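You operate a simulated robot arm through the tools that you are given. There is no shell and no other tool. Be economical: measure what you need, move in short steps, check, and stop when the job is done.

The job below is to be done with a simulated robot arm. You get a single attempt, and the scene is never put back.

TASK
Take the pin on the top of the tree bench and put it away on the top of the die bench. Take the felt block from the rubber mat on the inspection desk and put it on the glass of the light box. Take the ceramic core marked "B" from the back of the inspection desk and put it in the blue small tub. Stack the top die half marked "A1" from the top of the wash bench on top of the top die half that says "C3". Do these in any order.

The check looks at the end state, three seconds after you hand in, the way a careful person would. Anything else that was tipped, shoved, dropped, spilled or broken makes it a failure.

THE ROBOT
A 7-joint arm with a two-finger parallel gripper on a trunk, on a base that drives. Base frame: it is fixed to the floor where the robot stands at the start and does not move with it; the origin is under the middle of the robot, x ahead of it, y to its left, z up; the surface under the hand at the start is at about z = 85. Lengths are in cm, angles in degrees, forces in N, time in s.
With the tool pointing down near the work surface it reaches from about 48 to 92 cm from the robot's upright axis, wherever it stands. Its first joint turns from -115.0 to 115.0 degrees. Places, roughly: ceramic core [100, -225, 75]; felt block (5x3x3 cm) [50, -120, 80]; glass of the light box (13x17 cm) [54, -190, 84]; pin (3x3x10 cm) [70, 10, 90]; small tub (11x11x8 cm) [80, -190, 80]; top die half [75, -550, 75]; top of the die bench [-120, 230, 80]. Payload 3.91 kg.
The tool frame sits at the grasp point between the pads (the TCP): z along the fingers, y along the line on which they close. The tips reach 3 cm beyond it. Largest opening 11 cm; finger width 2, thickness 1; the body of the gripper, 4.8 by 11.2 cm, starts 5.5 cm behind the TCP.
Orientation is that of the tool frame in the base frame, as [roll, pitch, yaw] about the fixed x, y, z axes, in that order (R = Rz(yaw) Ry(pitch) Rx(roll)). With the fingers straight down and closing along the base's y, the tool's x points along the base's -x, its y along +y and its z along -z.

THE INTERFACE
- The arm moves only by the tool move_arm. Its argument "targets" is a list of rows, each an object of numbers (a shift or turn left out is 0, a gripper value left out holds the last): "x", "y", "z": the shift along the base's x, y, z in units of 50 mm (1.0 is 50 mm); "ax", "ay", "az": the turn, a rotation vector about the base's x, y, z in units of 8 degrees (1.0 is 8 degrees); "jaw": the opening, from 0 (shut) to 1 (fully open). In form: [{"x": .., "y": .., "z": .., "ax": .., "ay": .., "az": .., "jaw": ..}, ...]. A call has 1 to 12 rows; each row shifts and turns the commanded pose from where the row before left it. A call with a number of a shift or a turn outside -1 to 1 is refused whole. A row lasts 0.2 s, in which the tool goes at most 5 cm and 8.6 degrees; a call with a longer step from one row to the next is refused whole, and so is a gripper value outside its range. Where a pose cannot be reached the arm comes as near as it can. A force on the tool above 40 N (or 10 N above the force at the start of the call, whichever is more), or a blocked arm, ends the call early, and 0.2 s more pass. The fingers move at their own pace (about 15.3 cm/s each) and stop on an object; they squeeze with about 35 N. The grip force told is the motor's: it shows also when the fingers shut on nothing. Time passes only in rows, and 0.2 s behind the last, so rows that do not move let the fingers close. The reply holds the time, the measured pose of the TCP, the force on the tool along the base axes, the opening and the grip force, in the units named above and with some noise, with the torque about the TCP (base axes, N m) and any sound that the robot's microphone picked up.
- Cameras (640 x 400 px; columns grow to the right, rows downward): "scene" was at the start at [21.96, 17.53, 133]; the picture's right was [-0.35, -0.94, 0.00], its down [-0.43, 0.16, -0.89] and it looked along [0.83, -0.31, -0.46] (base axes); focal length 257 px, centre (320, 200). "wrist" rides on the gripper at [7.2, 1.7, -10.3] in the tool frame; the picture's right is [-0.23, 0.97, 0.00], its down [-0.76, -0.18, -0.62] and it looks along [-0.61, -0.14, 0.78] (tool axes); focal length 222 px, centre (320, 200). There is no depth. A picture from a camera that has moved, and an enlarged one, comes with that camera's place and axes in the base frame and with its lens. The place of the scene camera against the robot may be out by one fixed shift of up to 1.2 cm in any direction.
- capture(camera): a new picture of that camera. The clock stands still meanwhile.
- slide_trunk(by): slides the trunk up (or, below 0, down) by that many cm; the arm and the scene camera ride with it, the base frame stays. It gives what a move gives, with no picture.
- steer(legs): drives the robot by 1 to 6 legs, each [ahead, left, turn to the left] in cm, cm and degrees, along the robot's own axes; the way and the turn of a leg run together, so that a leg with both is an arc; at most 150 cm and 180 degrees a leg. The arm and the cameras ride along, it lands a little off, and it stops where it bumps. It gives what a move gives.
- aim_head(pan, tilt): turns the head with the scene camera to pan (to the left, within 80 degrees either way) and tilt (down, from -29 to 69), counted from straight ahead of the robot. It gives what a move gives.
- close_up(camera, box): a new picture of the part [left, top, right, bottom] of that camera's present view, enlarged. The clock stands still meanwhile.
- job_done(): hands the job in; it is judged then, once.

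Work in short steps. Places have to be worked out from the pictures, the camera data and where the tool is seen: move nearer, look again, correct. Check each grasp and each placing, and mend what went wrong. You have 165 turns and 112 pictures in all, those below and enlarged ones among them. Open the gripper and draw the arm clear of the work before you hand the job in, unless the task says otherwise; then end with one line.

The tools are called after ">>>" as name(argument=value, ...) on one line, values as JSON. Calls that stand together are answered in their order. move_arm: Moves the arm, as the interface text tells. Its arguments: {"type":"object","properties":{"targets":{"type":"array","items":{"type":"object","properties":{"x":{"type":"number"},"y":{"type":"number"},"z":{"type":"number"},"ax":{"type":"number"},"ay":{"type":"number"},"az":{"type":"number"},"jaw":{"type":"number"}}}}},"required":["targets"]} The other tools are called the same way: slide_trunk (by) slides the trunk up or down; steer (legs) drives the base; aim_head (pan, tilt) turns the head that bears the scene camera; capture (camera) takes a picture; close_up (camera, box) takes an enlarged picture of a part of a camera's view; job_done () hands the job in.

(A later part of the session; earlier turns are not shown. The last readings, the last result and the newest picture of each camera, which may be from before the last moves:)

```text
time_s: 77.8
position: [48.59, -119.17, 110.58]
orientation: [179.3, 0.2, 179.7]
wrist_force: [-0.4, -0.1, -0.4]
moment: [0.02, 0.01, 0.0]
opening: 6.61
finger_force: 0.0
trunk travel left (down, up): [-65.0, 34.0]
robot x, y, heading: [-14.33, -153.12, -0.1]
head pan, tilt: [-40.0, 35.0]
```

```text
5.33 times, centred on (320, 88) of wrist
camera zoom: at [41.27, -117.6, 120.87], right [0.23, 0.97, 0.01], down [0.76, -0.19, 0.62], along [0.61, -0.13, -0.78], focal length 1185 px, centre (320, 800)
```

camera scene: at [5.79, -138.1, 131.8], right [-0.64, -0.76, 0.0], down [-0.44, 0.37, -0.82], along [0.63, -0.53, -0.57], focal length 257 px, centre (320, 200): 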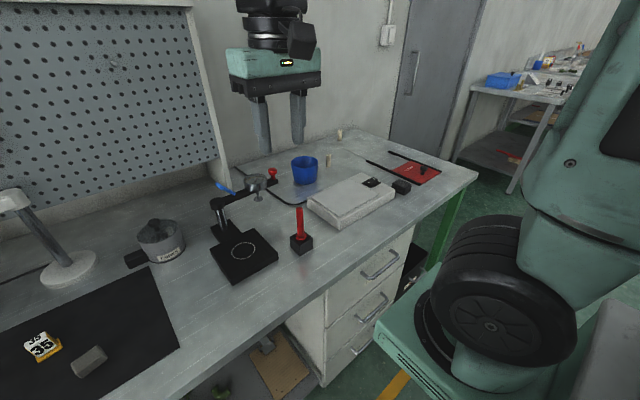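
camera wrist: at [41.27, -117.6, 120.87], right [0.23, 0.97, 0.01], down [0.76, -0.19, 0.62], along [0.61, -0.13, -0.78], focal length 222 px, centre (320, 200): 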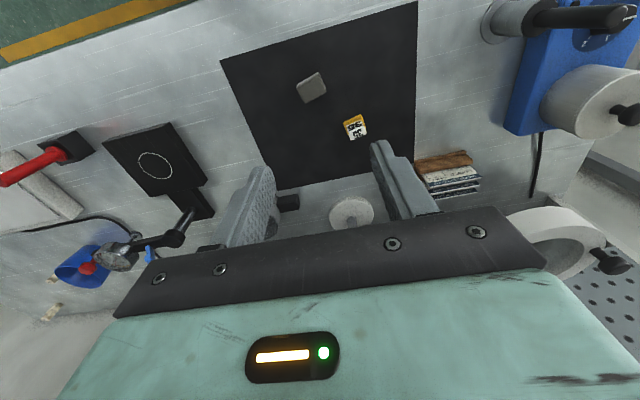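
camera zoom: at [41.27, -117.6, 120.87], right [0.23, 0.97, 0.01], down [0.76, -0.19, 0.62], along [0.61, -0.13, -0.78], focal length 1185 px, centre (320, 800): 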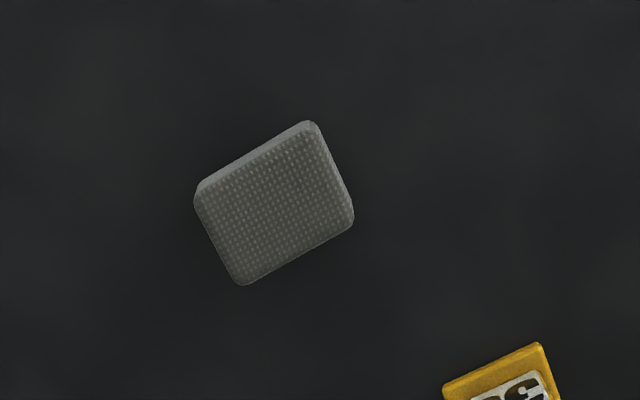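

The block's long side runs nearly along y (about 14° off), centre near (49.3,−120.3). I turn 14°, go lower and measure again.

>>> move_arm(targets=[{"az": 0.9, "x": 0.14, "y": -0.22}, {"az": 0.85, "z": -0.8}, {"z": -0.8}, {"z": -0.8}])

>>> capture(camera="wrist")

>>> aim_head(pan=8, tilt=40)

>>> close_up(camera="scene", box=[200, 140, 400, 290])

```text
time_s: 78.8
position: [49.38, -120.52, 98.33]
orientation: [179.4, 0.2, -166.3]
wrist_force: [0.4, -0.4, 0.1]
moment: [0.03, -0.01, 0.0]
opening: 6.62
finger_force: 0.1
trunk travel left (down, up): [-65.0, 34.0]
robot x, y, heading: [-14.1, -153.3, -0.3]
head pan, tilt: [-40.0, 35.0]
```

```text
73 pictures are left
camera wrist: at [41.79, -120.8, 108.64], right [-0.01, 1.0, 0.01], down [0.78, 0.0, 0.62], along [0.62, 0.02, -0.78], focal length 222 px, centre (320, 200)
```

wrist: 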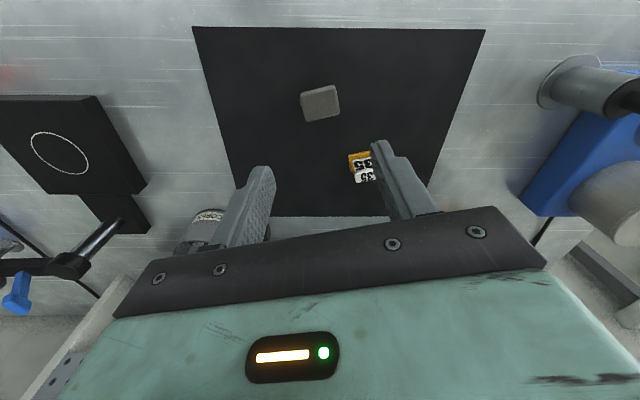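

```text
time_s: 80.0
position: [49.36, -120.63, 98.33]
orientation: [179.3, 0.3, -166.4]
wrist_force: [0.9, -0.9, 0.8]
moment: [-0.01, 0.02, -0.02]
opening: 6.57
finger_force: 0.0
trunk travel left (down, up): [-65.0, 34.0]
robot x, y, heading: [-14.54, -153.05, -0.2]
head pan, tilt: [8.0, 40.0]
```

```text
2.67 times, centred on (300, 215) of scene
camera zoom: at [7.48, -131.27, 131.04], right [0.14, -0.99, 0.0], down [-0.64, -0.09, -0.77], along [0.76, 0.1, -0.64], focal length 684 px, centre (373, 160)
```

zoom: 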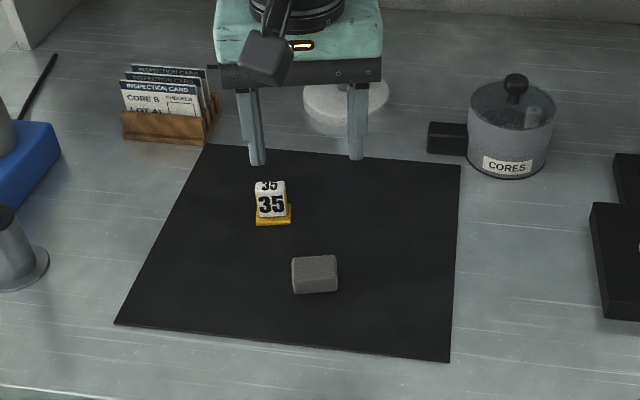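

Triangulated: block centre (49.2,−120.3), top ≈81.3. I descend over it to TCP z≈82.5, with slow end.

>>> move_arm(targets=[{"x": -0.03, "y": 0.05, "z": -0.8}, {"z": -0.8}, {"z": -0.8}, {"z": -0.4}, {"z": -0.2}, {"z": -0.1}])

>>> capture(camera="wrist")

```text
time_s: 81.4
position: [49.15, -120.34, 83.35]
orientation: [179.3, 0.2, -166.4]
wrist_force: [-8.8, -7.1, 33.4]
moment: [-1.53, 0.21, -0.43]
opening: 6.8
finger_force: 2.1
trunk travel left (down, up): [-65.0, 34.0]
robot x, y, heading: [-14.24, -153.32, -0.1]
head pan, tilt: [8.0, 40.0]
```

```text
71 pictures are left
camera wrist: at [41.67, -120.43, 93.64], right [-0.01, 1.0, 0.01], down [0.78, 0.0, 0.63], along [0.63, 0.02, -0.78], focal length 222 px, centre (320, 200)
```

wrist: 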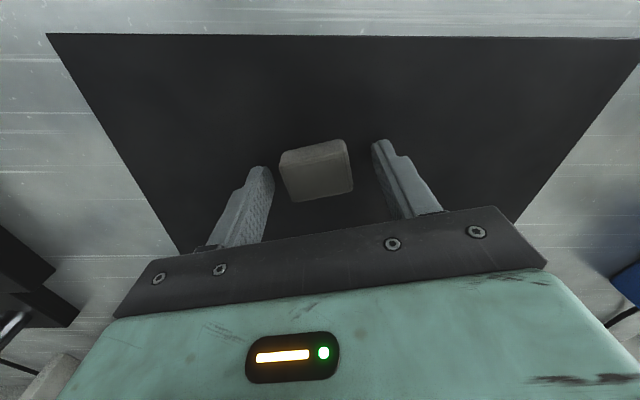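

The fingertips just touch the mat (mat ≈80.2) and the block sits between the pads. I lift 3 mm and close.

>>> move_arm(targets=[{"z": 0.08}, {"jaw": 0.0}, {}, {}, {}])

>>> capture(camera="wrist")

```text
time_s: 82.6
position: [49.04, -120.1, 83.27]
orientation: [179.2, 0.3, -166.3]
wrist_force: [7.8, -7.9, 9.8]
moment: [-0.54, -0.24, 0.22]
opening: 4.07
finger_force: 35.0
trunk travel left (down, up): [-65.0, 34.0]
robot x, y, heading: [-14.85, -153.1, -0.3]
head pan, tilt: [8.0, 40.0]
```

```text
70 pictures are left
camera wrist: at [41.66, -120.32, 93.64], right [-0.01, 1.0, 0.01], down [0.78, 0.0, 0.62], along [0.62, 0.02, -0.78], focal length 222 px, centre (320, 200)
```

wrist: 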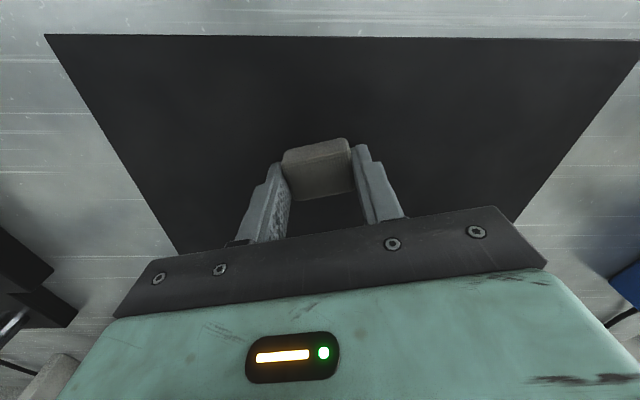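

Gripped (4.07 cm). I lift to 110 and carry it toward the light box, then look.

>>> move_arm(targets=[{"z": 0.3}, {"z": 0.7}, {"z": 0.9}, {"z": 0.9}, {"z": 0.9}, {"z": 0.9}, {"z": 0.9}])

>>> move_arm(targets=[{"y": -0.9}, {"y": -0.9}, {"y": -0.9}, {"y": -0.9}, {"y": -0.9}, {"y": -0.9}, {"y": -0.9}, {"y": -0.9}, {"y": -0.9}, {"y": -0.9}, {"y": -0.9}, {"y": -0.9}])

>>> capture(camera="wrist")

>>> aim_head(pan=-38, tilt=40)

>>> capture(camera="scene")

```text
time_s: 84.2
position: [49.29, -120.22, 110.66]
orientation: [179.3, 0.0, -166.2]
wrist_force: [-0.3, -0.5, -1.1]
moment: [-0.01, 0.01, 0.0]
opening: 4.05
finger_force: 35.2
trunk travel left (down, up): [-65.0, 34.0]
robot x, y, heading: [-14.72, -153.63, -0.4]
head pan, tilt: [8.0, 40.0]
```

```text
time_s: 86.8
position: [49.13, -174.39, 111.06]
orientation: [179.4, 0.1, -166.2]
wrist_force: [0.1, 0.6, -0.2]
moment: [-0.02, 0.03, 0.03]
opening: 4.08
finger_force: 34.9
trunk travel left (down, up): [-65.0, 34.0]
robot x, y, heading: [-14.55, -153.27, 0.1]
head pan, tilt: [8.0, 40.0]
```

```text
69 pictures are left
camera wrist: at [41.71, -174.57, 121.34], right [-0.01, 1.0, 0.01], down [0.78, 0.0, 0.62], along [0.62, 0.02, -0.78], focal length 222 px, centre (320, 200)
```

wrist: 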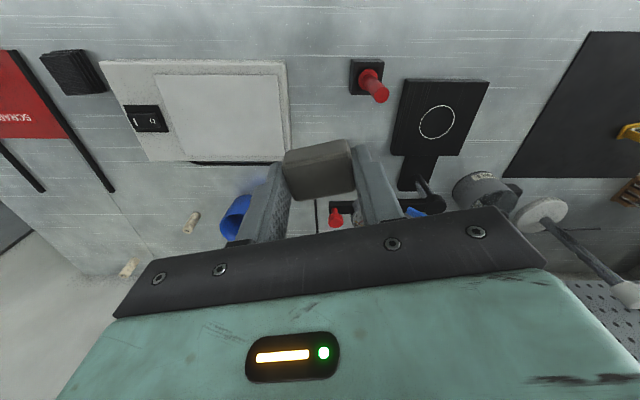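

```text
time_s: 88.0
position: [49.11, -174.41, 111.05]
orientation: [179.3, 0.2, -166.4]
wrist_force: [-0.1, 0.0, -1.1]
moment: [-0.03, 0.04, 0.02]
opening: 4.07
finger_force: 35.4
trunk travel left (down, up): [-65.0, 34.0]
robot x, y, heading: [-14.32, -153.36, -0.3]
head pan, tilt: [-38.0, 40.0]
```

```text
68 pictures are left
camera scene: at [5.74, -137.67, 131.04], right [-0.62, -0.79, 0.0], down [-0.51, 0.4, -0.77], along [0.6, -0.47, -0.64], focal length 257 px, centre (320, 200)
```

scene: 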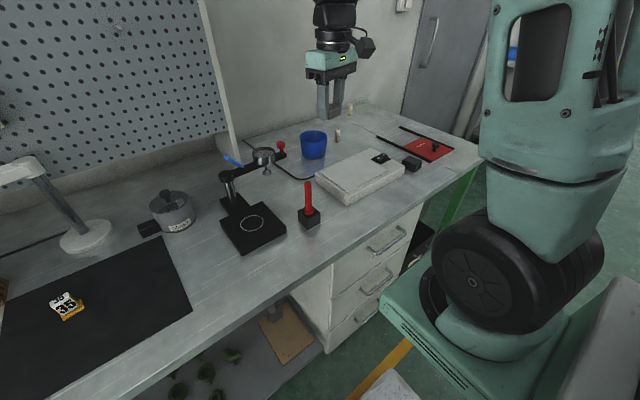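

Light box glass centre is about (53.6,−190). I move above it and down to z≈93.

>>> move_arm(targets=[{"x": 0.3, "y": -0.8}, {"x": 0.3, "y": -0.8}, {"x": 0.3, "y": -0.8}, {"y": -0.72, "z": -0.4}, {"z": -0.8}, {"z": -0.8}, {"z": -0.8}, {"z": -0.6}])

>>> capture(camera="wrist")

>>> close_up(camera="scene", box=[270, 90, 470, 215])

```text
time_s: 89.8
position: [53.64, -189.96, 93.8]
orientation: [179.4, 0.2, -166.3]
wrist_force: [0.2, -0.3, 0.0]
moment: [-0.02, 0.0, 0.0]
opening: 4.07
finger_force: 34.8
trunk travel left (down, up): [-65.0, 34.0]
robot x, y, heading: [-14.69, -153.5, -0.1]
head pan, tilt: [-38.0, 40.0]
```

```text
67 pictures are left
camera wrist: at [46.21, -190.2, 104.12], right [-0.01, 1.0, 0.01], down [0.78, 0.0, 0.62], along [0.62, 0.02, -0.78], focal length 222 px, centre (320, 200)
```

wrist: 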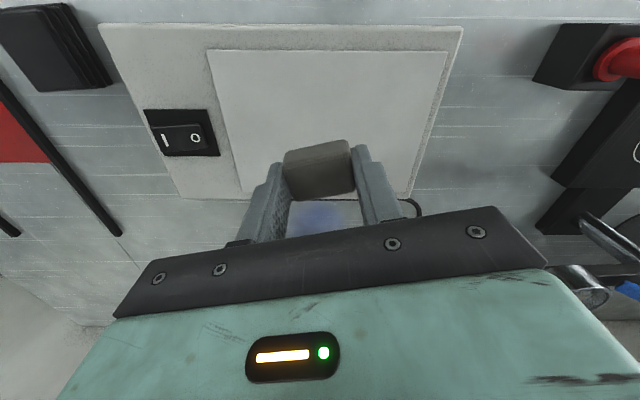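

```text
3.20 times, centred on (370, 152) of scene
camera zoom: at [5.71, -137.66, 131.05], right [-0.62, -0.79, 0.0], down [-0.51, 0.4, -0.77], along [0.6, -0.47, -0.64], focal length 821 px, centre (160, 352)
```

zoom: 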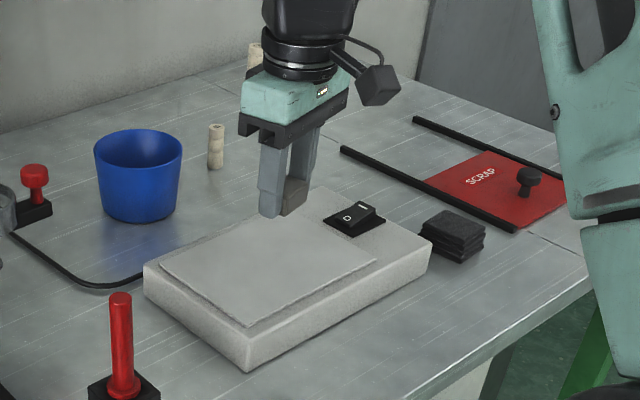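

Glass measures 17 cm wide at z≈85; its centre is (52.5,−189.3). I lower to just above it, slow at the end.

>>> move_arm(targets=[{"x": -0.2, "y": 0.12, "z": -0.4}, {"z": -0.4}, {"z": -0.15}, {"z": -0.06}, {"z": -0.04}, {}])

```text
time_s: 91.2
position: [52.73, -189.08, 88.5]
orientation: [179.4, 0.2, -166.3]
wrist_force: [-0.6, -0.6, -0.4]
moment: [0.01, 0.02, -0.02]
opening: 4.09
finger_force: 35.3
trunk travel left (down, up): [-65.0, 34.0]
robot x, y, heading: [-14.18, -153.11, -0.1]
head pan, tilt: [-38.0, 40.0]
```

No contact yet; I step down a few millimetres.

>>> move_arm(targets=[{"z": -0.04}, {"z": -0.03}, {}])

```text
time_s: 92.0
position: [52.65, -189.22, 88.2]
orientation: [179.3, 0.2, -166.3]
wrist_force: [0.1, 0.6, -0.7]
moment: [-0.03, 0.0, -0.04]
opening: 4.07
finger_force: 35.1
trunk travel left (down, up): [-65.0, 34.0]
robot x, y, heading: [-14.79, -153.13, -0.3]
head pan, tilt: [-38.0, 40.0]
```

>>> move_arm(targets=[{"z": -0.04}, {"z": -0.04}, {}])

>>> close_up(camera="scene", box=[310, 130, 410, 205])

```text
time_s: 92.8
position: [52.84, -189.15, 87.81]
orientation: [179.3, 0.2, -166.2]
wrist_force: [0.1, 0.0, -0.5]
moment: [0.01, 0.04, -0.01]
opening: 4.05
finger_force: 35.2
trunk travel left (down, up): [-65.0, 34.0]
robot x, y, heading: [-14.5, -152.78, -0.2]
head pan, tilt: [-38.0, 40.0]
```

```text
5.33 times, centred on (360, 168) of scene
camera zoom: at [5.74, -137.68, 131.04], right [-0.62, -0.79, 0.0], down [-0.51, 0.4, -0.77], along [0.6, -0.47, -0.64], focal length 1368 px, centre (107, 373)
```

zoom: 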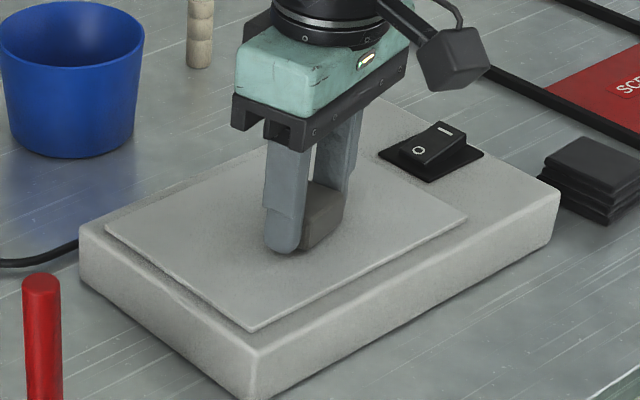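

The block is just above the glass. A few more millimetres down.

>>> move_arm(targets=[{"z": -0.04}, {"z": -0.04}, {"z": -0.03}, {}])

```text
time_s: 93.9
position: [52.66, -189.23, 87.52]
orientation: [179.5, 0.3, -166.3]
wrist_force: [-10.0, 6.2, 21.8]
moment: [-0.4, 0.37, -0.28]
opening: 4.06
finger_force: 35.1
trunk travel left (down, up): [-65.0, 34.0]
robot x, y, heading: [-14.84, -153.54, -0.2]
head pan, tilt: [-38.0, 40.0]
stopped in row 4: the force on the tool passed its limit at 41 N (the readings are from after the stop); the commanded pose is now the measured one
```

Contact with the glass. I ease off 1 mm, open, and rise.

>>> move_arm(targets=[{"z": 0.03}, {"jaw": 0.6}, {}, {}, {"z": 0.4}, {"z": 0.8}, {"z": 0.8}, {"z": 0.8}])

>>> close_up(camera="scene", box=[270, 90, 470, 215])

```text
time_s: 95.7
position: [52.59, -189.4, 101.33]
orientation: [179.4, 0.4, -166.3]
wrist_force: [0.1, -0.2, 0.0]
moment: [0.02, 0.05, 0.03]
opening: 6.59
finger_force: 0.0
trunk travel left (down, up): [-65.0, 34.0]
robot x, y, heading: [-14.67, -152.95, -0.0]
head pan, tilt: [-38.0, 40.0]
```

```text
3.20 times, centred on (370, 152) of scene
camera zoom: at [5.76, -137.69, 131.03], right [-0.62, -0.79, 0.0], down [-0.51, 0.4, -0.77], along [0.6, -0.47, -0.64], focal length 821 px, centre (160, 352)
```

zoom: 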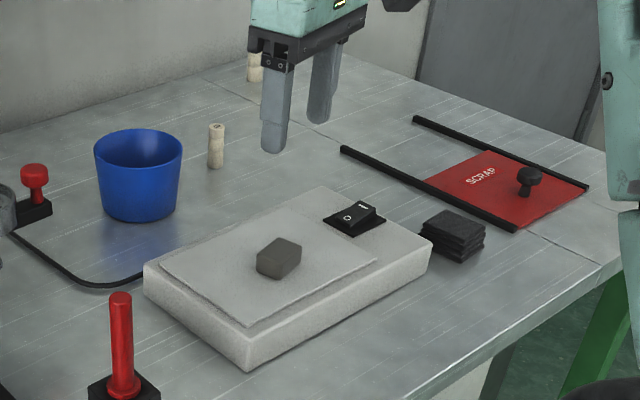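

Felt block sits on the glass. Now I identify the two cylindrical cores behind.

>>> close_up(camera="scene", box=[320, 95, 370, 150])

>>> capture(camera="wrist")

```text
7.27 times, centred on (345, 122) of scene
camera zoom: at [5.76, -137.69, 131.03], right [-0.62, -0.79, 0.0], down [-0.51, 0.4, -0.77], along [0.6, -0.47, -0.64], focal length 1866 px, centre (138, 764)
```

zoom: 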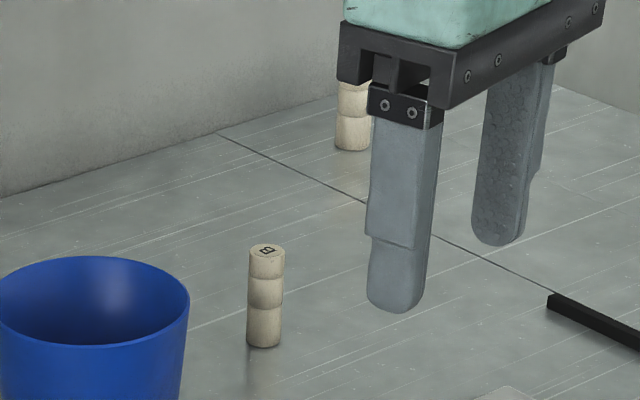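

```text
62 pictures are left
camera wrist: at [45.14, -189.6, 111.7], right [-0.01, 1.0, 0.01], down [0.78, 0.0, 0.62], along [0.62, 0.01, -0.78], focal length 222 px, centre (320, 200)
```

wrist: 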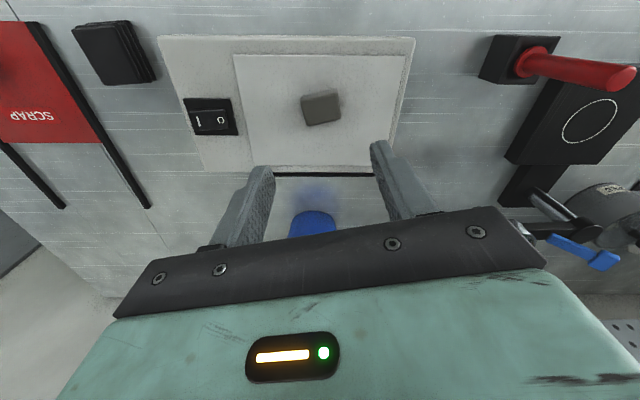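

The near core (≈(80,−205)) shows a letter that may be "B", the far one (≈(98,−229)) is hidden; the given place fits the far one better, so I must read both. I raise the arm and drive right along the desk.

>>> move_arm(targets=[{"z": 0.8, "az": -0.9}, {"z": 0.8, "az": -0.85}, {"z": 0.8}, {"z": 0.6}])

>>> steer(legs=[[4, -55, 0]])

>>> aim_head(pan=-15, tilt=30)

>>> capture(camera="scene")

>>> capture(camera="wrist")

```text
time_s: 96.7
position: [52.88, -189.24, 116.66]
orientation: [179.4, 0.3, 179.5]
wrist_force: [0.0, 0.3, -0.3]
moment: [0.0, 0.03, -0.02]
opening: 6.6
finger_force: 0.0
trunk travel left (down, up): [-65.0, 34.0]
robot x, y, heading: [-14.5, -153.44, -0.3]
head pan, tilt: [-38.0, 40.0]
```

```text
time_s: 99.9
position: [57.32, -244.41, 116.65]
orientation: [179.3, 0.3, -179.9]
wrist_force: [-0.1, 0.1, 0.2]
moment: [0.0, 0.02, 0.0]
opening: 6.6
finger_force: 0.0
trunk travel left (down, up): [-65.0, 34.0]
robot x, y, heading: [-10.47, -208.69, 0.3]
head pan, tilt: [-38.0, 40.0]
```

```text
time_s: 100.8
position: [57.17, -244.43, 116.57]
orientation: [179.4, 0.2, -179.9]
wrist_force: [0.4, -0.1, -0.6]
moment: [0.0, 0.04, 0.01]
opening: 6.59
finger_force: 0.0
trunk travel left (down, up): [-65.0, 34.0]
robot x, y, heading: [-10.35, -208.83, 0.3]
head pan, tilt: [-15.0, 30.0]
```

```text
61 pictures are left
camera scene: at [11.65, -190.28, 132.58], right [-0.25, -0.97, 0.0], down [-0.48, 0.13, -0.87], along [0.84, -0.22, -0.5], focal length 257 px, centre (320, 200)
```

scene: 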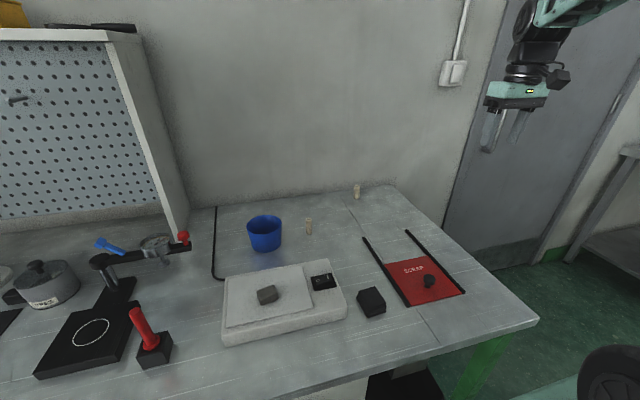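

```text
60 pictures are left
camera wrist: at [49.91, -242.8, 126.86], right [0.22, 0.97, 0.01], down [0.76, -0.18, 0.63], along [0.61, -0.13, -0.78], focal length 222 px, centre (320, 200)
```

wrist: 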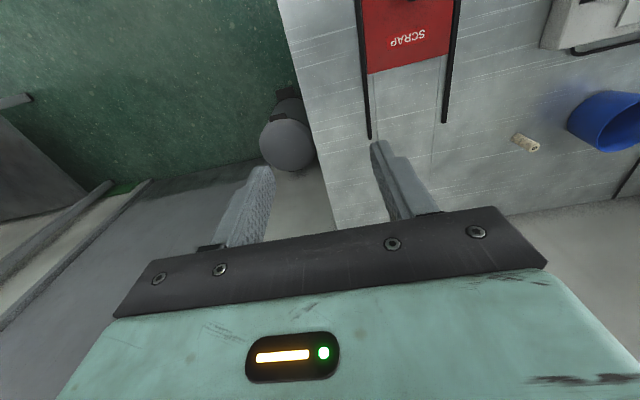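

>>> close_up(camera="scene", box=[290, 170, 370, 245])

>>> close_up(camera="wrist", box=[500, 120, 560, 165])

```text
5.33 times, centred on (330, 208) of scene
camera zoom: at [11.65, -190.28, 132.58], right [-0.25, -0.97, 0.0], down [-0.48, 0.13, -0.87], along [0.84, -0.22, -0.5], focal length 1368 px, centre (267, 160)
```

zoom: 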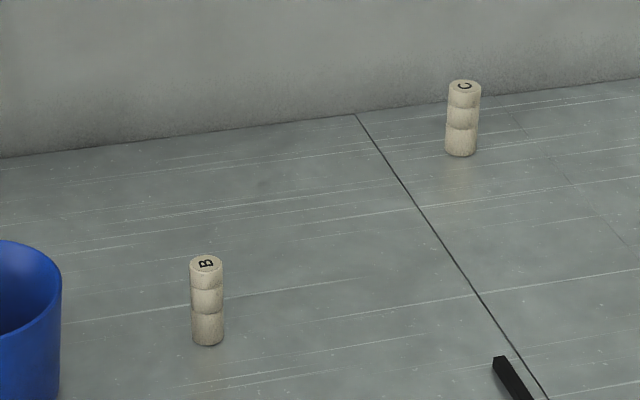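

```text
8.89 times, centred on (530, 142) of wrist
camera zoom: at [49.91, -242.8, 126.86], right [0.22, 0.97, 0.01], down [0.76, -0.18, 0.63], along [0.61, -0.13, -0.78], focal length 1974 px, centre (-1547, 711)
```

zoom: 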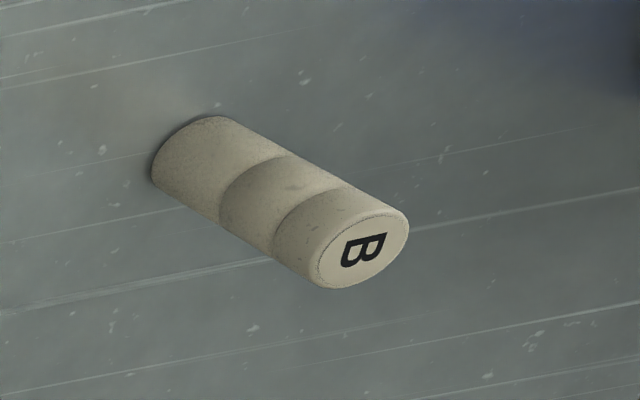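

The near core is "B", at about (79.8,−203.9), top ≈85. I drive 3 cm nearer, then move the tool above it.

>>> steer(legs=[[3, 3, 0]])

>>> move_arm(targets=[{"y": 0.9, "jaw": 0.42}, {"y": 0.9}, {"y": 0.9}, {"y": 0.9}, {"y": 0.9}, {"y": 0.9}, {"y": 0.9}, {"y": 0.9}, {"x": 0.7}, {"x": 0.8, "z": -0.6}, {"x": 0.8, "z": -0.6}, {"x": 0.7, "z": -0.6}])

>>> capture(camera="wrist")

```text
time_s: 101.7
position: [60.29, -241.37, 116.35]
orientation: [179.4, 0.3, -179.9]
wrist_force: [-0.6, 0.4, -0.5]
moment: [-0.02, -0.03, 0.03]
opening: 6.6
finger_force: 0.0
trunk travel left (down, up): [-65.0, 34.0]
robot x, y, heading: [-7.4, -205.76, 0.3]
head pan, tilt: [-15.0, 30.0]
```

```text
time_s: 104.3
position: [75.1, -205.29, 107.81]
orientation: [179.4, 0.3, -179.9]
wrist_force: [-0.2, 0.6, -0.1]
moment: [-0.03, -0.04, -0.02]
opening: 4.59
finger_force: 0.1
trunk travel left (down, up): [-65.0, 34.0]
robot x, y, heading: [-7.56, -206.0, 0.5]
head pan, tilt: [-15.0, 30.0]
```

```text
57 pictures are left
camera wrist: at [67.74, -203.73, 117.98], right [0.22, 0.97, 0.01], down [0.76, -0.18, 0.63], along [0.61, -0.13, -0.78], focal length 222 px, centre (320, 200)
```

wrist: 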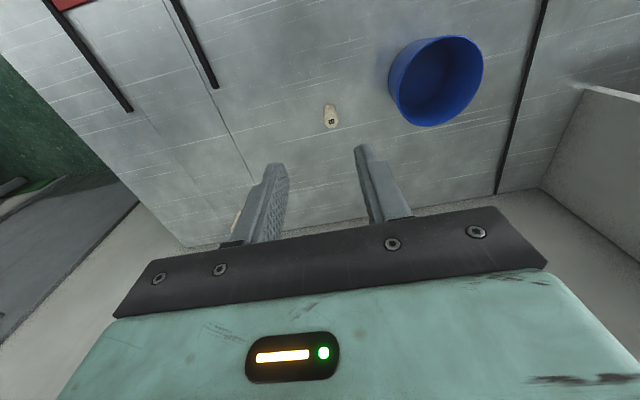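

Core at about (79.2,−204.2); tub centre at about (76.2,−190.9). I go to z≈89.5 above the core and check.

>>> move_arm(targets=[{"x": 0.41, "y": 0.11, "z": -0.6}, {"x": 0.41, "y": 0.11, "z": -0.6}, {"z": -0.8}, {"z": -0.8}, {"z": -0.8}])

>>> capture(camera="wrist")

>>> close_up(camera="scene", box=[240, 150, 400, 250])

```text
time_s: 105.5
position: [79.32, -204.19, 89.58]
orientation: [179.4, 0.2, -179.9]
wrist_force: [-1.7, 0.1, 0.4]
moment: [-0.02, -0.01, 0.0]
opening: 4.59
finger_force: 0.1
trunk travel left (down, up): [-65.0, 34.0]
robot x, y, heading: [-6.96, -205.56, 0.2]
head pan, tilt: [-15.0, 30.0]
```

```text
56 pictures are left
camera wrist: at [71.87, -202.61, 99.84], right [0.22, 0.97, 0.01], down [0.76, -0.18, 0.63], along [0.61, -0.13, -0.78], focal length 222 px, centre (320, 200)
```

wrist: 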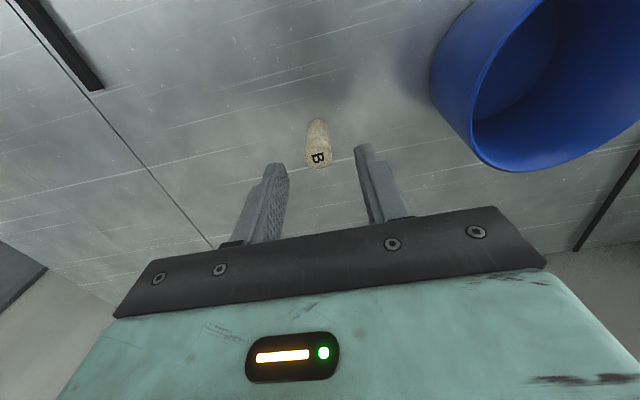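

```text
4.00 times, centred on (320, 200) of scene
camera zoom: at [14.57, -187.22, 132.59], right [-0.25, -0.97, 0.0], down [-0.48, 0.13, -0.87], along [0.84, -0.22, -0.5], focal length 1026 px, centre (320, 200)
```

zoom: 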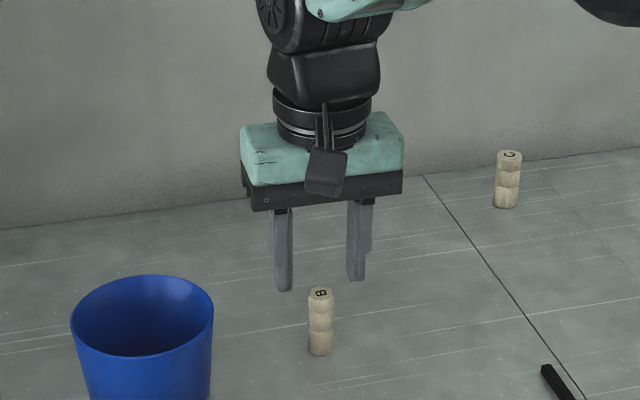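

The core is centred between the fingers. I descend and grip.

>>> move_arm(targets=[{"z": -0.5}, {"z": -0.4}, {"z": -0.14}, {"jaw": 0.0}, {}, {}, {}])

>>> capture(camera="wrist")

```text
time_s: 107.1
position: [79.41, -204.27, 84.36]
orientation: [179.3, 0.4, -179.8]
wrist_force: [0.4, 0.3, 1.2]
moment: [0.03, 0.01, 0.0]
opening: 1.85
finger_force: 35.4
trunk travel left (down, up): [-65.0, 34.0]
robot x, y, heading: [-7.6, -205.72, 0.5]
head pan, tilt: [-15.0, 30.0]
```

```text
54 pictures are left
camera wrist: at [71.97, -202.68, 94.61], right [0.22, 0.97, 0.01], down [0.76, -0.18, 0.63], along [0.61, -0.13, -0.78], focal length 222 px, centre (320, 200)
```

wrist: 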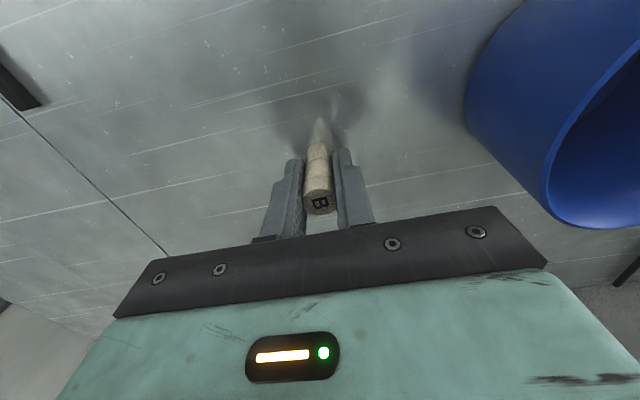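

Gripped (1.85 cm). I lift to 101, move over the tub and look.

>>> move_arm(targets=[{"z": 0.4}, {"z": 0.8}, {"z": 0.8}, {"z": 0.8}, {"z": 0.6}, {"x": -0.2, "y": 0.8}, {"x": -0.2, "y": 0.9}, {"x": -0.2, "y": 0.95}])

>>> capture(camera="wrist")

>>> close_up(camera="scene", box=[190, 130, 350, 255])

```text
time_s: 108.9
position: [76.22, -191.28, 101.16]
orientation: [179.4, 0.3, -180.0]
wrist_force: [0.7, -1.0, -0.2]
moment: [0.08, 0.0, -0.03]
opening: 1.86
finger_force: 34.2
trunk travel left (down, up): [-65.0, 34.0]
robot x, y, heading: [-7.5, -206.09, 0.4]
head pan, tilt: [-15.0, 30.0]
```

```text
53 pictures are left
camera wrist: at [68.88, -189.65, 111.48], right [0.23, 0.97, 0.01], down [0.76, -0.18, 0.63], along [0.61, -0.13, -0.78], focal length 222 px, centre (320, 200)
```

wrist: 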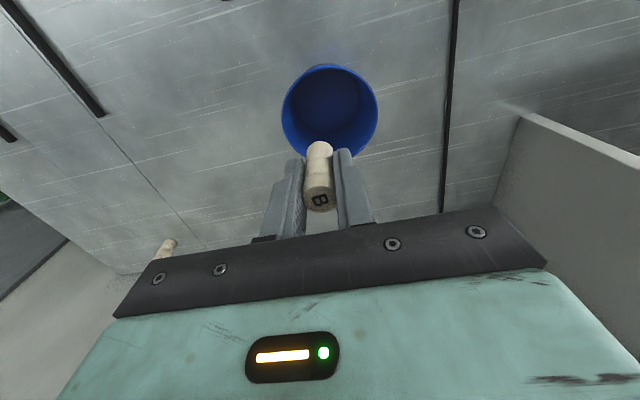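

```text
3.20 times, centred on (270, 192) of scene
camera zoom: at [14.62, -187.29, 132.58], right [-0.25, -0.97, 0.0], down [-0.48, 0.13, -0.87], along [0.84, -0.22, -0.5], focal length 821 px, centre (480, 224)
```

zoom: 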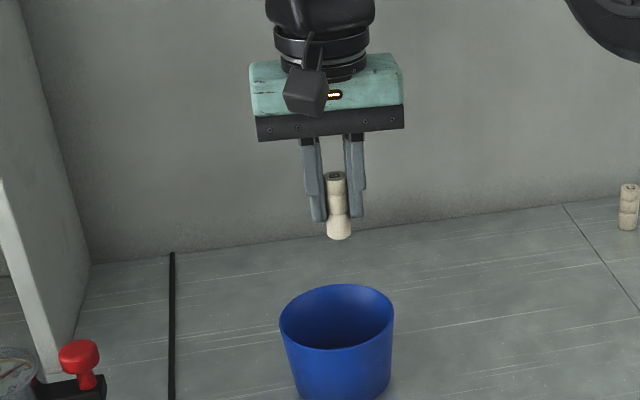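

Tub centre refined to (76.3,−190). I lower the core into it.

>>> move_arm(targets=[{"y": 0.25, "z": -0.4}, {"z": -0.8}, {"z": -0.8}, {"z": -0.6}, {"z": -0.3}])

>>> move_arm(targets=[{"z": -0.06}, {"z": -0.06}, {}])

>>> close_up(camera="scene", box=[190, 150, 350, 275])

```text
time_s: 110.1
position: [76.34, -189.76, 86.76]
orientation: [179.4, 0.3, -179.9]
wrist_force: [0.7, 0.1, -0.4]
moment: [-0.02, -0.02, 0.02]
opening: 1.88
finger_force: 34.6
trunk travel left (down, up): [-65.0, 34.0]
robot x, y, heading: [-7.44, -205.68, 0.3]
head pan, tilt: [-15.0, 30.0]
```

```text
time_s: 110.9
position: [76.26, -189.73, 86.21]
orientation: [179.4, 0.4, -179.9]
wrist_force: [-0.4, 0.2, -0.8]
moment: [-0.02, -0.02, -0.02]
opening: 1.89
finger_force: 35.2
trunk travel left (down, up): [-65.0, 34.0]
robot x, y, heading: [-7.72, -205.62, 0.4]
head pan, tilt: [-15.0, 30.0]
```

```text
3.20 times, centred on (270, 212) of scene
camera zoom: at [14.61, -187.22, 132.58], right [-0.25, -0.97, 0.0], down [-0.48, 0.13, -0.87], along [0.84, -0.22, -0.5], focal length 821 px, centre (480, 160)
```

zoom: 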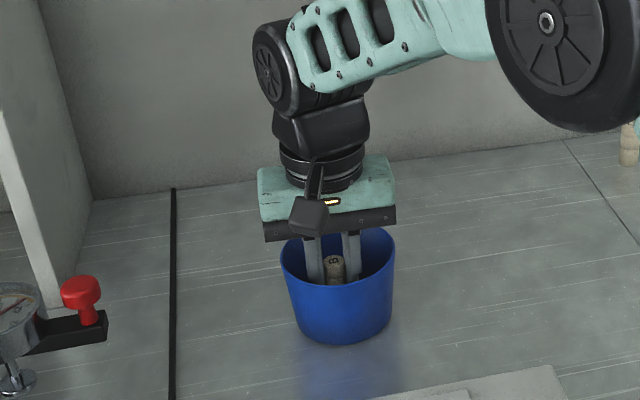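

Inside the tub. I go down a few more millimetres until contact.

>>> move_arm(targets=[{"z": -0.04}, {"z": -0.04}, {"z": -0.04}, {}])

```text
time_s: 111.9
position: [76.33, -189.74, 85.66]
orientation: [179.4, 0.3, -179.9]
wrist_force: [-0.6, 0.0, -0.2]
moment: [0.01, -0.01, 0.0]
opening: 1.89
finger_force: 35.3
trunk travel left (down, up): [-65.0, 34.0]
robot x, y, heading: [-7.44, -206.19, 0.1]
head pan, tilt: [-15.0, 30.0]
```

>>> move_arm(targets=[{"z": -0.04}, {"z": -0.04}, {"z": -0.03}, {}])

```text
time_s: 112.9
position: [76.36, -189.67, 85.17]
orientation: [179.5, 0.3, 180.0]
wrist_force: [-1.5, 0.0, 4.3]
moment: [-0.02, 0.04, -0.03]
opening: 1.85
finger_force: 35.0
trunk travel left (down, up): [-65.0, 34.0]
robot x, y, heading: [-7.32, -205.74, 0.5]
head pan, tilt: [-15.0, 30.0]
```

Light contact with the tub floor (4 N). I open modestly and rise.

>>> move_arm(targets=[{"jaw": 0.3}, {}, {}, {"z": 0.4}, {"z": 0.8}, {"z": 0.8}, {"z": 0.8}, {"z": 0.8}])

>>> capture(camera="wrist")

>>> capture(camera="scene")

```text
time_s: 114.7
position: [76.16, -189.87, 103.32]
orientation: [179.4, 0.2, -179.9]
wrist_force: [0.4, -0.2, 0.1]
moment: [-0.03, 0.03, 0.02]
opening: 3.34
finger_force: 0.0
trunk travel left (down, up): [-65.0, 34.0]
robot x, y, heading: [-7.47, -205.99, 0.1]
head pan, tilt: [-15.0, 30.0]
```

```text
50 pictures are left
camera wrist: at [68.86, -188.26, 113.5], right [0.22, 0.97, 0.01], down [0.76, -0.18, 0.62], along [0.61, -0.13, -0.78], focal length 222 px, centre (320, 200)
```

wrist: 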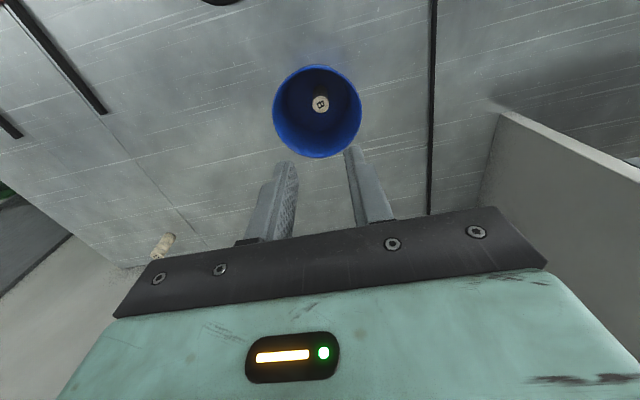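

```text
49 pictures are left
camera scene: at [14.63, -187.21, 132.57], right [-0.25, -0.97, 0.0], down [-0.48, 0.13, -0.87], along [0.84, -0.22, -0.5], focal length 257 px, centre (320, 200)
```

scene: 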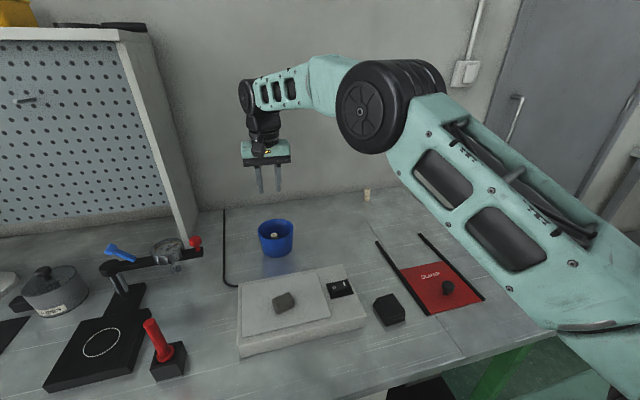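

The core stands in the tub. I raise and retract the arm, back off, and turn to the aisle.

>>> move_arm(targets=[{"z": 0.9}, {"z": 0.9}, {"z": 0.9}, {"x": -0.8}, {"x": -0.8}, {"x": -0.9}, {"x": -0.9}, {"x": -0.9}, {"x": -0.9}, {"x": -0.9}, {"y": -0.8}, {"y": -0.8}])

>>> steer(legs=[[-38, 0, 0], [0, 0, -90]])

>>> aim_head(pan=5, tilt=20)

>>> capture(camera="scene")

```text
time_s: 117.3
position: [44.54, -198.16, 115.5]
orientation: [179.5, 0.4, -179.9]
wrist_force: [0.3, 0.6, -0.5]
moment: [-0.03, 0.01, 0.0]
opening: 3.3
finger_force: 0.1
out of reach, approached as far as the arm can: row 3
trunk travel left (down, up): [-65.0, 34.0]
robot x, y, heading: [-7.38, -205.74, 0.3]
head pan, tilt: [-15.0, 30.0]
```

```text
time_s: 123.6
position: [-39.45, -257.91, 115.59]
orientation: [179.4, 0.3, 89.4]
wrist_force: [0.5, -0.4, -0.4]
moment: [-0.03, 0.02, 0.01]
opening: 3.3
finger_force: 0.2
trunk travel left (down, up): [-65.0, 34.0]
robot x, y, heading: [-46.58, -205.81, -90.4]
head pan, tilt: [-15.0, 30.0]
```

```text
time_s: 124.4
position: [-39.45, -257.98, 115.49]
orientation: [179.5, 0.3, 89.4]
wrist_force: [0.0, -1.0, -0.6]
moment: [-0.01, 0.0, 0.0]
opening: 3.29
finger_force: 0.0
trunk travel left (down, up): [-65.0, 34.0]
robot x, y, heading: [-46.04, -205.43, -90.3]
head pan, tilt: [5.0, 20.0]
```

```text
48 pictures are left
camera scene: at [-25.99, -229.26, 134.18], right [-1.0, -0.08, 0.0], down [-0.03, 0.34, -0.94], along [0.07, -0.94, -0.34], focal length 257 px, centre (320, 200)
```

scene: 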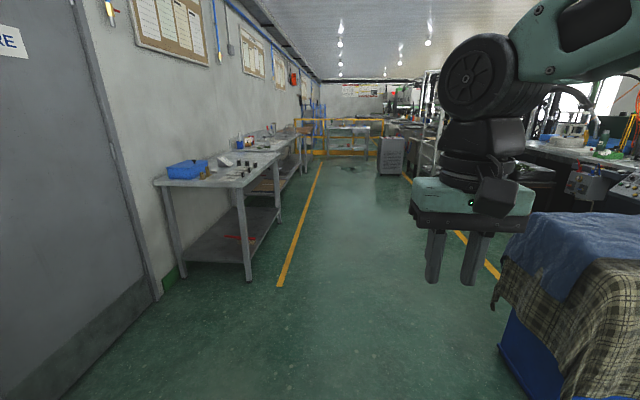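

The aisle is free (covered cart at x<−104). I drive on in two legs toward the next benches.

>>> steer(legs=[[140, 0, 0], [110, 0, 0]])

>>> aim_head(pan=45, tilt=25)

>>> capture(camera="scene")

```text
time_s: 136.5
position: [-38.65, -505.19, 115.42]
orientation: [179.4, 0.3, 90.2]
wrist_force: [-0.1, 0.1, 0.6]
moment: [0.02, -0.01, -0.01]
opening: 3.29
finger_force: 0.1
trunk travel left (down, up): [-65.0, 34.0]
robot x, y, heading: [-46.11, -452.92, -89.6]
head pan, tilt: [5.0, 20.0]
```

```text
time_s: 137.6
position: [-38.55, -505.1, 115.38]
orientation: [179.3, 0.3, 90.2]
wrist_force: [0.5, 0.4, 0.0]
moment: [-0.01, 0.0, 0.01]
opening: 3.33
finger_force: 0.0
trunk travel left (down, up): [-65.0, 34.0]
robot x, y, heading: [-45.89, -453.11, -89.6]
head pan, tilt: [45.0, 25.0]
```

```text
47 pictures are left
camera scene: at [-19.79, -473.41, 133.38], right [-0.7, -0.71, 0.0], down [-0.3, 0.3, -0.91], along [0.64, -0.64, -0.42], focal length 257 px, centre (320, 200)
```

scene: 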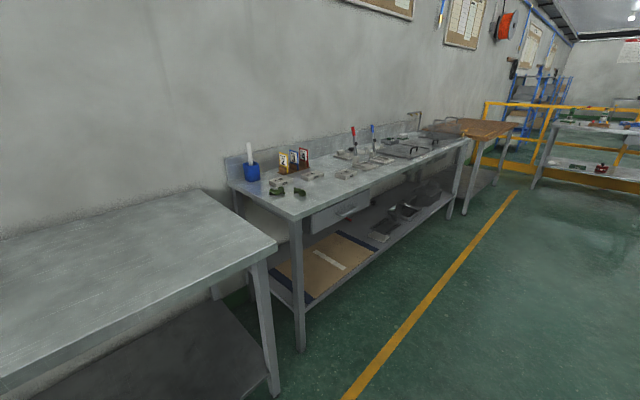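

The wash bench begins at y≈−534 with front edge x≈56; small die halves lie at its near end. I drive 110 further, turn to face it, and look.

>>> steer(legs=[[108, 0, 0], [0, 0, 89.6], [30, 0, 0]])

>>> aim_head(pan=0, tilt=35)

>>> capture(camera="scene")

```text
time_s: 148.6
position: [37.22, -549.0, 115.53]
orientation: [179.5, 0.4, -177.1]
wrist_force: [-0.6, -0.6, 0.2]
moment: [0.0, 0.03, -0.02]
opening: 3.3
finger_force: 0.0
trunk travel left (down, up): [-65.0, 34.0]
robot x, y, heading: [-14.59, -559.21, 3.1]
head pan, tilt: [45.0, 25.0]
```

```text
time_s: 149.8
position: [37.06, -548.92, 115.66]
orientation: [179.4, 0.3, -177.0]
wrist_force: [0.2, -0.3, -0.5]
moment: [0.03, 0.01, 0.0]
opening: 3.3
finger_force: 0.0
trunk travel left (down, up): [-65.0, 34.0]
robot x, y, heading: [-14.57, -559.12, 3.0]
head pan, tilt: [0.0, 35.0]
```

```text
46 pictures are left
camera scene: at [6.55, -537.04, 131.8], right [0.05, -1.0, 0.0], down [-0.57, -0.03, -0.82], along [0.82, 0.04, -0.57], focal length 257 px, centre (320, 200)
```

scene: 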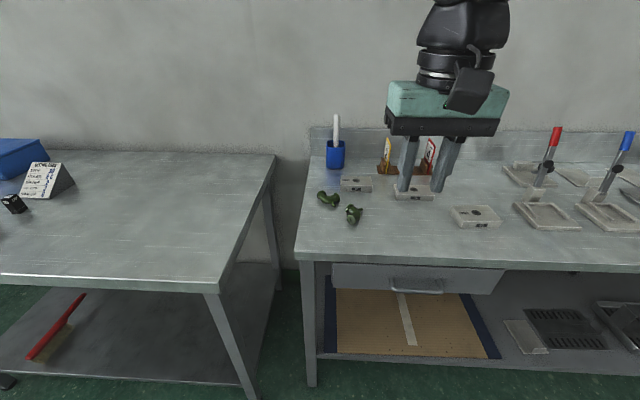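

I enlarge the area with the die halves to read the labels.

>>> close_up(camera="scene", box=[310, 160, 510, 250])

>>> close_up(camera="scene", box=[480, 140, 640, 240])

```text
3.20 times, centred on (410, 205) of scene
camera zoom: at [6.55, -537.04, 131.8], right [0.05, -1.0, 0.0], down [-0.57, -0.03, -0.82], along [0.82, 0.04, -0.57], focal length 821 px, centre (32, 184)
```

zoom: 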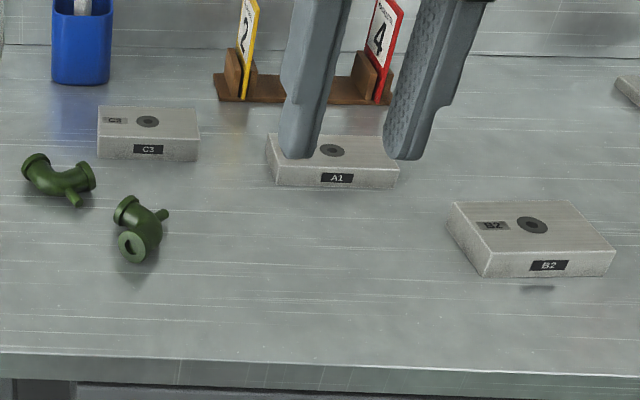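

```text
4.00 times, centred on (560, 190) of scene
camera zoom: at [6.55, -537.04, 131.8], right [0.05, -1.0, 0.0], down [-0.57, -0.03, -0.82], along [0.82, 0.04, -0.57], focal length 1026 px, centre (-640, 240)
```

zoom: 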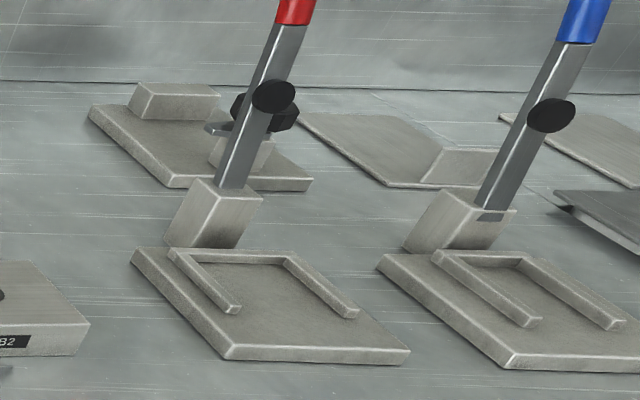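

A1 is the middle block, C3 the left one. I drive 16 cm closer with heading corrected, then look through the wrist camera above A1.

>>> steer(legs=[[17, 0, -3]])

>>> move_arm(targets=[{"x": 0.6, "y": -0.7, "jaw": 1.0}, {"x": 0.6, "y": -0.7}, {"x": 0.6, "y": -0.7}, {"x": 0.6, "y": -0.5}])

>>> capture(camera="wrist")

>>> capture(camera="scene")

```text
time_s: 151.2
position: [54.64, -551.09, 115.57]
orientation: [179.4, 0.4, -180.0]
wrist_force: [0.3, 0.3, -0.2]
moment: [-0.01, -0.02, -0.04]
opening: 3.31
finger_force: 0.1
trunk travel left (down, up): [-65.0, 34.0]
robot x, y, heading: [2.28, -558.64, -0.0]
head pan, tilt: [0.0, 35.0]
```

```text
time_s: 152.2
position: [66.67, -564.11, 115.59]
orientation: [179.4, 0.3, -180.0]
wrist_force: [-0.6, 0.3, 0.5]
moment: [0.01, -0.02, -0.01]
opening: 11.02
finger_force: 0.0
trunk travel left (down, up): [-65.0, 34.0]
robot x, y, heading: [2.74, -558.24, 0.0]
head pan, tilt: [0.0, 35.0]
```

```text
43 pictures are left
camera wrist: at [59.34, -562.49, 125.91], right [0.23, 0.97, 0.01], down [0.76, -0.18, 0.63], along [0.61, -0.13, -0.78], focal length 222 px, centre (320, 200)
```

wrist: 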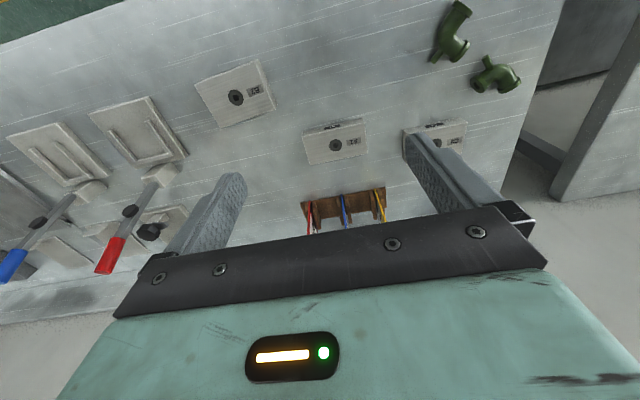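

```text
42 pictures are left
camera scene: at [24.81, -537.66, 131.8], right [0.0, -1.0, 0.0], down [-0.57, 0.0, -0.82], along [0.82, 0.0, -0.57], focal length 257 px, centre (320, 200)
```

scene: 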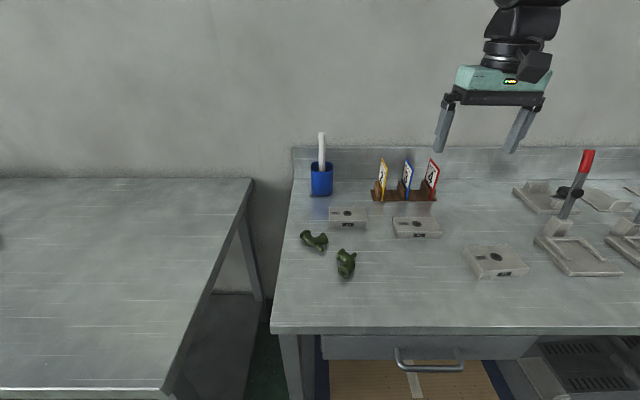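

>>> close_up(camera="wrist", box=[290, 100, 490, 200])

>>> close_up(camera="scene", box=[310, 185, 460, 260])

```text
3.20 times, centred on (390, 150) of wrist
camera zoom: at [59.34, -562.49, 125.91], right [0.23, 0.97, 0.01], down [0.76, -0.18, 0.63], along [0.61, -0.13, -0.78], focal length 711 px, centre (96, 360)
```

zoom: 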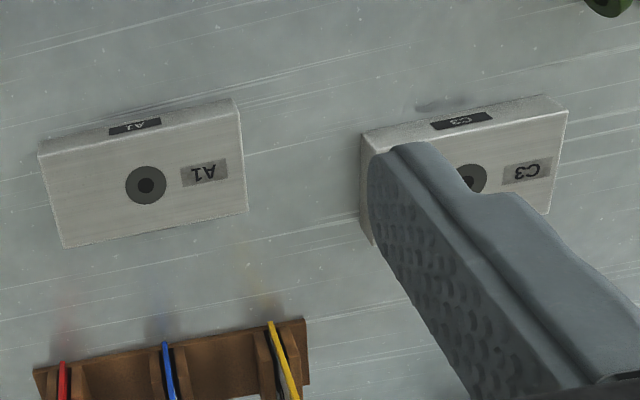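

```text
4.27 times, centred on (385, 222) of scene
camera zoom: at [24.81, -537.66, 131.8], right [0.0, -1.0, 0.0], down [-0.57, 0.0, -0.82], along [0.82, 0.0, -0.57], focal length 1095 px, centre (43, 104)
```

zoom: 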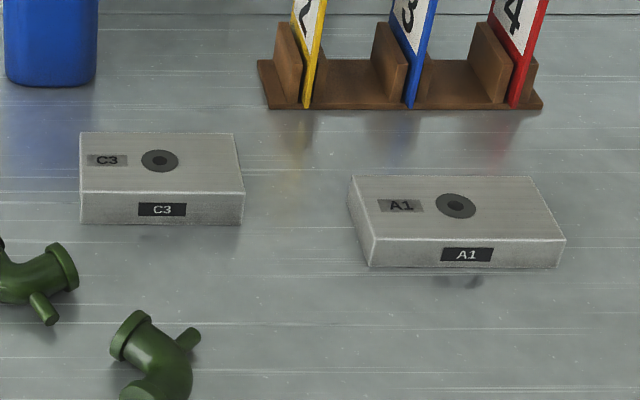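

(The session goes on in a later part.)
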